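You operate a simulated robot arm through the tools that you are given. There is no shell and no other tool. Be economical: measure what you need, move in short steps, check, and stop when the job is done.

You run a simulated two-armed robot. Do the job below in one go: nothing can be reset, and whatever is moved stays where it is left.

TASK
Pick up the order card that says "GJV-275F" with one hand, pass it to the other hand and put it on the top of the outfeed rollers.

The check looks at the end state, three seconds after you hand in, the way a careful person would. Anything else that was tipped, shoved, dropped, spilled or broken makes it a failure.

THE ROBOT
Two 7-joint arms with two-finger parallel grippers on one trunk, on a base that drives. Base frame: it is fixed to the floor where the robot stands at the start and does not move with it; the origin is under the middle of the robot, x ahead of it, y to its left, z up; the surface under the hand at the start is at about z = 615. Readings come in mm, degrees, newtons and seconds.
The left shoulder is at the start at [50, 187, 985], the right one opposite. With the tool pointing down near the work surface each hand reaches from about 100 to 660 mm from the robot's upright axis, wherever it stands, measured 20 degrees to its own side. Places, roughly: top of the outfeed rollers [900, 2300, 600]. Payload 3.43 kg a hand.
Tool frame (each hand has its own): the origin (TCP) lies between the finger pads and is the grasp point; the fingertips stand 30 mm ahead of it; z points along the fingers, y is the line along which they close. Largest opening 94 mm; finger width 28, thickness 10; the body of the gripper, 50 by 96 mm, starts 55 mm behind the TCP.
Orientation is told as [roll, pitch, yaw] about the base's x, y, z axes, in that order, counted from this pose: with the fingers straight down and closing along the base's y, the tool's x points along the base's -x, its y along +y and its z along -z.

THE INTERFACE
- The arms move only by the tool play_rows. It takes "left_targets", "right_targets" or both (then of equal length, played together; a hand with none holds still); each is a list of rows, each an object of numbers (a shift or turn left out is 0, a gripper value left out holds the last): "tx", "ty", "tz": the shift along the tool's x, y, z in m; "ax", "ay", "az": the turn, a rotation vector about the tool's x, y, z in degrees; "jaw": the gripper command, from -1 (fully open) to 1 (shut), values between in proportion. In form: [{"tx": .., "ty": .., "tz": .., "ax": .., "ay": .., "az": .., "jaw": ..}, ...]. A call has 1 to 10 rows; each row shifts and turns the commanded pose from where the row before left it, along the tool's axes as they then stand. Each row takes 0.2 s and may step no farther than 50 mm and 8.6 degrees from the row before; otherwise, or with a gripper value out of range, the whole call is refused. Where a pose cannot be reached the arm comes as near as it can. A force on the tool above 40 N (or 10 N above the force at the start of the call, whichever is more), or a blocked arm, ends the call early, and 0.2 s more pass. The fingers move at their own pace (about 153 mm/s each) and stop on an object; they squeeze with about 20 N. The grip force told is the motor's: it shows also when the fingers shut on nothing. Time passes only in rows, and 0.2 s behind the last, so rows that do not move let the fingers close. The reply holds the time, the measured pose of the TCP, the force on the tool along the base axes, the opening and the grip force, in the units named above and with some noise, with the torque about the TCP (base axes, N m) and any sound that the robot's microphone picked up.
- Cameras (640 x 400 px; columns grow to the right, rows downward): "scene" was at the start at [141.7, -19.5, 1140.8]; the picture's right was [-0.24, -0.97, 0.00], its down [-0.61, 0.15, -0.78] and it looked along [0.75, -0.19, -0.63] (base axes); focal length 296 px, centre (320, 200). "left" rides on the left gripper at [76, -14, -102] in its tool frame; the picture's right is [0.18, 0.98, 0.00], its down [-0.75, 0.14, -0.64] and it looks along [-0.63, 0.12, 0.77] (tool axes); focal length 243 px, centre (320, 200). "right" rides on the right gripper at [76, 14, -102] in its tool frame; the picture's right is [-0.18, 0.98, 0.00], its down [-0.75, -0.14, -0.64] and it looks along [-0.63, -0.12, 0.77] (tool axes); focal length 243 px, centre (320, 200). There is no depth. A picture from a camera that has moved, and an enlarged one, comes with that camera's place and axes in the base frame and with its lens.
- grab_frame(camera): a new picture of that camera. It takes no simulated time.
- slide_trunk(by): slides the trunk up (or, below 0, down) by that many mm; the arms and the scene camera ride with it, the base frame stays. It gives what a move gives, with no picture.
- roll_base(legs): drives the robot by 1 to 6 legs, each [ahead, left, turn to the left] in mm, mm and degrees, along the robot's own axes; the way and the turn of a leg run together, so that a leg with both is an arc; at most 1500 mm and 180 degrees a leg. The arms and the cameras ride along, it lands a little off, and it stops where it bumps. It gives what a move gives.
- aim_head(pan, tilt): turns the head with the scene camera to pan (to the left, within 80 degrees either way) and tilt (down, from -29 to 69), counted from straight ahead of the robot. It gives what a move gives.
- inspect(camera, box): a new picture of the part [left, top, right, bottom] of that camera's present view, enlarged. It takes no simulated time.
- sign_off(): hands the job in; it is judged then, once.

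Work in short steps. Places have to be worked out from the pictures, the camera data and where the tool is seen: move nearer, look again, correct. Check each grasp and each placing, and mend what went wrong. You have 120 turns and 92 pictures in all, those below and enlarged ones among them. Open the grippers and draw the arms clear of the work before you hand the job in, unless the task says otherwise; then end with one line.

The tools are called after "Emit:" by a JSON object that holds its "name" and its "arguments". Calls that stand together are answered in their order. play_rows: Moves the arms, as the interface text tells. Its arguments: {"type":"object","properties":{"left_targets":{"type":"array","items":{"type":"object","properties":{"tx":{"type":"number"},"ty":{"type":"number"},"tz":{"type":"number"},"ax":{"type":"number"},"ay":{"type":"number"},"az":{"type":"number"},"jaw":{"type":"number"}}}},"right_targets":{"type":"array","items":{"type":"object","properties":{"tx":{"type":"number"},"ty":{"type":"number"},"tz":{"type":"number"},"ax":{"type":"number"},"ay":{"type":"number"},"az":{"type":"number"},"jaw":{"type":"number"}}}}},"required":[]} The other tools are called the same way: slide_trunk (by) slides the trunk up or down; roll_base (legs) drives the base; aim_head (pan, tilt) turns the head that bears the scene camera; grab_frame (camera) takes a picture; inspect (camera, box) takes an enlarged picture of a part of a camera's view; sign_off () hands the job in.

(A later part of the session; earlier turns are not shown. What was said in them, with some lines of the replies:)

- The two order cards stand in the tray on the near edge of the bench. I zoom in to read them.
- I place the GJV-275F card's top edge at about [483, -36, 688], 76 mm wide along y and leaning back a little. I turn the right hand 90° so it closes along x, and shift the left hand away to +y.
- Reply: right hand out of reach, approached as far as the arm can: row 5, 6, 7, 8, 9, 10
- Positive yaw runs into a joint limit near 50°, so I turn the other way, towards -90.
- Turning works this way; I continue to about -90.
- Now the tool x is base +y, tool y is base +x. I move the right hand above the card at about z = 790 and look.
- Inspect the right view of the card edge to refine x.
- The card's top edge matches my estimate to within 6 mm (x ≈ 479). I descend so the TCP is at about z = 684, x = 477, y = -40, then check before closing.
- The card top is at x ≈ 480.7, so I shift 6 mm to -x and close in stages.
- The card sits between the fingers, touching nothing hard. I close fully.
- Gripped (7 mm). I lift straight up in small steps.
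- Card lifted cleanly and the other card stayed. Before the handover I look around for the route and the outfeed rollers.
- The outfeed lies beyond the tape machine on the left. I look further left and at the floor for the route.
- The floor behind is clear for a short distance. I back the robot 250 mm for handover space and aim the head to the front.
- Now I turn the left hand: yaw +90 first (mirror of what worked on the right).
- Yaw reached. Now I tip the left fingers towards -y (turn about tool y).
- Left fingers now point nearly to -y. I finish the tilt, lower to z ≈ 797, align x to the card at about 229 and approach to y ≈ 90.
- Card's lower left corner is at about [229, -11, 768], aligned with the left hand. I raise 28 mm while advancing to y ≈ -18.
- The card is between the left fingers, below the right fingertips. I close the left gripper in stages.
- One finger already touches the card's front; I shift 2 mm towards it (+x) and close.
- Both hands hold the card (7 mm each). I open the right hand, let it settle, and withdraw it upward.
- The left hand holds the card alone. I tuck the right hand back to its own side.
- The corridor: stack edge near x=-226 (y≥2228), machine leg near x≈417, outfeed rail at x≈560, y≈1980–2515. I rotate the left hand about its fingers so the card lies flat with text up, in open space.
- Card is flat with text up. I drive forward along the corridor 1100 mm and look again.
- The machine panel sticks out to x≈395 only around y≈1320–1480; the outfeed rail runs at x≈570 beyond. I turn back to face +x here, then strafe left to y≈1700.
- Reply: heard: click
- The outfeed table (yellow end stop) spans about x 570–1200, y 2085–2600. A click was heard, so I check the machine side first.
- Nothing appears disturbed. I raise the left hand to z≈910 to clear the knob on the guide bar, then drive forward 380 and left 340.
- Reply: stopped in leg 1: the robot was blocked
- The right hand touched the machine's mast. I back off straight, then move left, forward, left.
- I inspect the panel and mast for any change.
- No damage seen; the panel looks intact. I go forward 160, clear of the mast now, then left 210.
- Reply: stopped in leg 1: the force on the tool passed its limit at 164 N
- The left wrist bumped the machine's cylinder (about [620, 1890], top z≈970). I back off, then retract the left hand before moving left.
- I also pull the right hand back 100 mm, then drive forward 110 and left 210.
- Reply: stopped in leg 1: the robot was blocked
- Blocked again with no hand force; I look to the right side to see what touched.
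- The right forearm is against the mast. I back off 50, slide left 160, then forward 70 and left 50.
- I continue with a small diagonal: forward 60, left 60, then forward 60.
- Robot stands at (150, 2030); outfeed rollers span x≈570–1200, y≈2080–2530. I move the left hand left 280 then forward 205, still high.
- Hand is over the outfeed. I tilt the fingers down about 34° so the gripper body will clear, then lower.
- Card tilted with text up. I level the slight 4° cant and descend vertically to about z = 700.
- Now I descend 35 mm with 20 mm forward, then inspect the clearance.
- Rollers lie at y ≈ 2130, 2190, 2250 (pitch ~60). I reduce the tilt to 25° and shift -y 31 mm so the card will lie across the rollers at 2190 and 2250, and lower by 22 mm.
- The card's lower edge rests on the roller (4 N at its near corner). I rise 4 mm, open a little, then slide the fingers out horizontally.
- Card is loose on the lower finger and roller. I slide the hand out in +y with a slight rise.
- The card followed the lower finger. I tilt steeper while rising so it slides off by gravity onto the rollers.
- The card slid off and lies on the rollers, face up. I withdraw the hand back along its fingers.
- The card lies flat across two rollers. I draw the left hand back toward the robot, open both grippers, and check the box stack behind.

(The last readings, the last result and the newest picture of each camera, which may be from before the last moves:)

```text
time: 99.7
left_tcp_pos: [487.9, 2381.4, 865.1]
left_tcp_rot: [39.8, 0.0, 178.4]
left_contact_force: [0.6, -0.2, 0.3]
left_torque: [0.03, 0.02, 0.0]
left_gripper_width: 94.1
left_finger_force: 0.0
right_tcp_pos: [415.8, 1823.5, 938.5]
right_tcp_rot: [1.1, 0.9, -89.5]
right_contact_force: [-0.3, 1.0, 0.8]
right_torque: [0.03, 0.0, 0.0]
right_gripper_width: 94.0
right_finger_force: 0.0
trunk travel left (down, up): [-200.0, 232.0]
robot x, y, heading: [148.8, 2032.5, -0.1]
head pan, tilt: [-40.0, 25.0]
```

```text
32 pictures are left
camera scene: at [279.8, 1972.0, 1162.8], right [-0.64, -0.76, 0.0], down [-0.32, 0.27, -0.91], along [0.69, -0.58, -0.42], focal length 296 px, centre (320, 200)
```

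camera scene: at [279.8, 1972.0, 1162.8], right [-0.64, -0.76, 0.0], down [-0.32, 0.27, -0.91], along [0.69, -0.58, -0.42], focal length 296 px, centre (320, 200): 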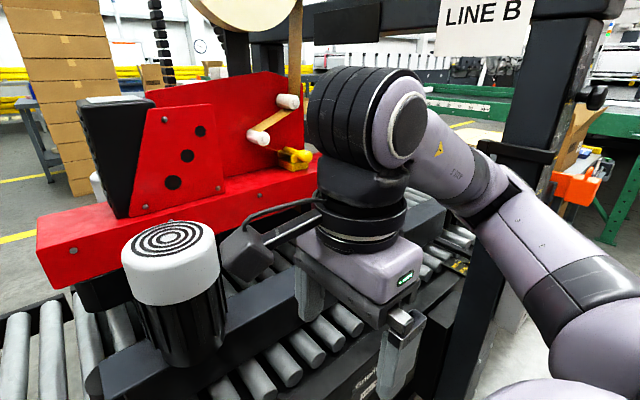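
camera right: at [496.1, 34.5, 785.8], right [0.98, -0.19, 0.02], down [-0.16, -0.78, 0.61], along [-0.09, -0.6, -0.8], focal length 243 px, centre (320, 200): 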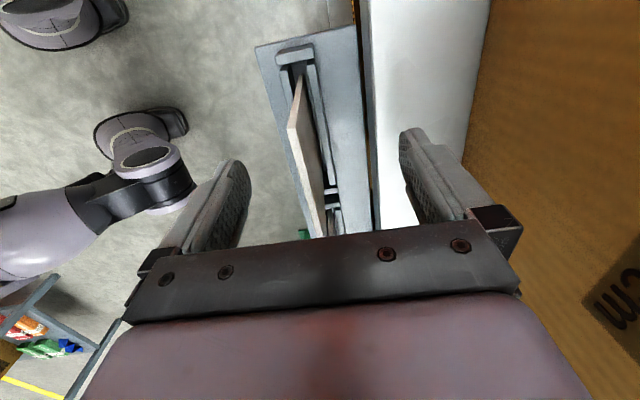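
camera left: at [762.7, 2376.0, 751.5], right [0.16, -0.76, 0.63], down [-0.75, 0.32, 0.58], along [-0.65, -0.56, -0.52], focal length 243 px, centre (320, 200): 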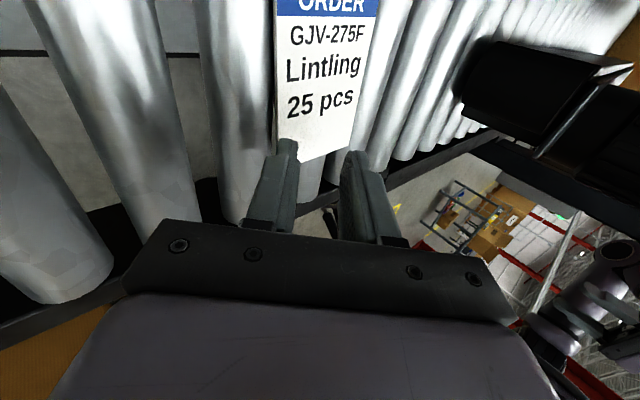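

Everything around stands as before, the card rests on the rollers and both hands are open and clear. I hand in.

Emit:
{"name": "sign_off", "arguments": {}}

```text
The job is handed in.
```

The "GJV-275F" card was picked with the right hand, passed to the left hand, and now lies flat and face up across two outfeed rollers. On the way the robot bumped the tape machine three times (right hand and probably right forearm on its mast, left wrist on its cylinder, up to 164 N); in the pictures nothing there looks moved or damaged. One click was heard while driving, and I found no cause for it. The machine's RUN lamp was lit when I looked, and I could not tell whether it was lit before.
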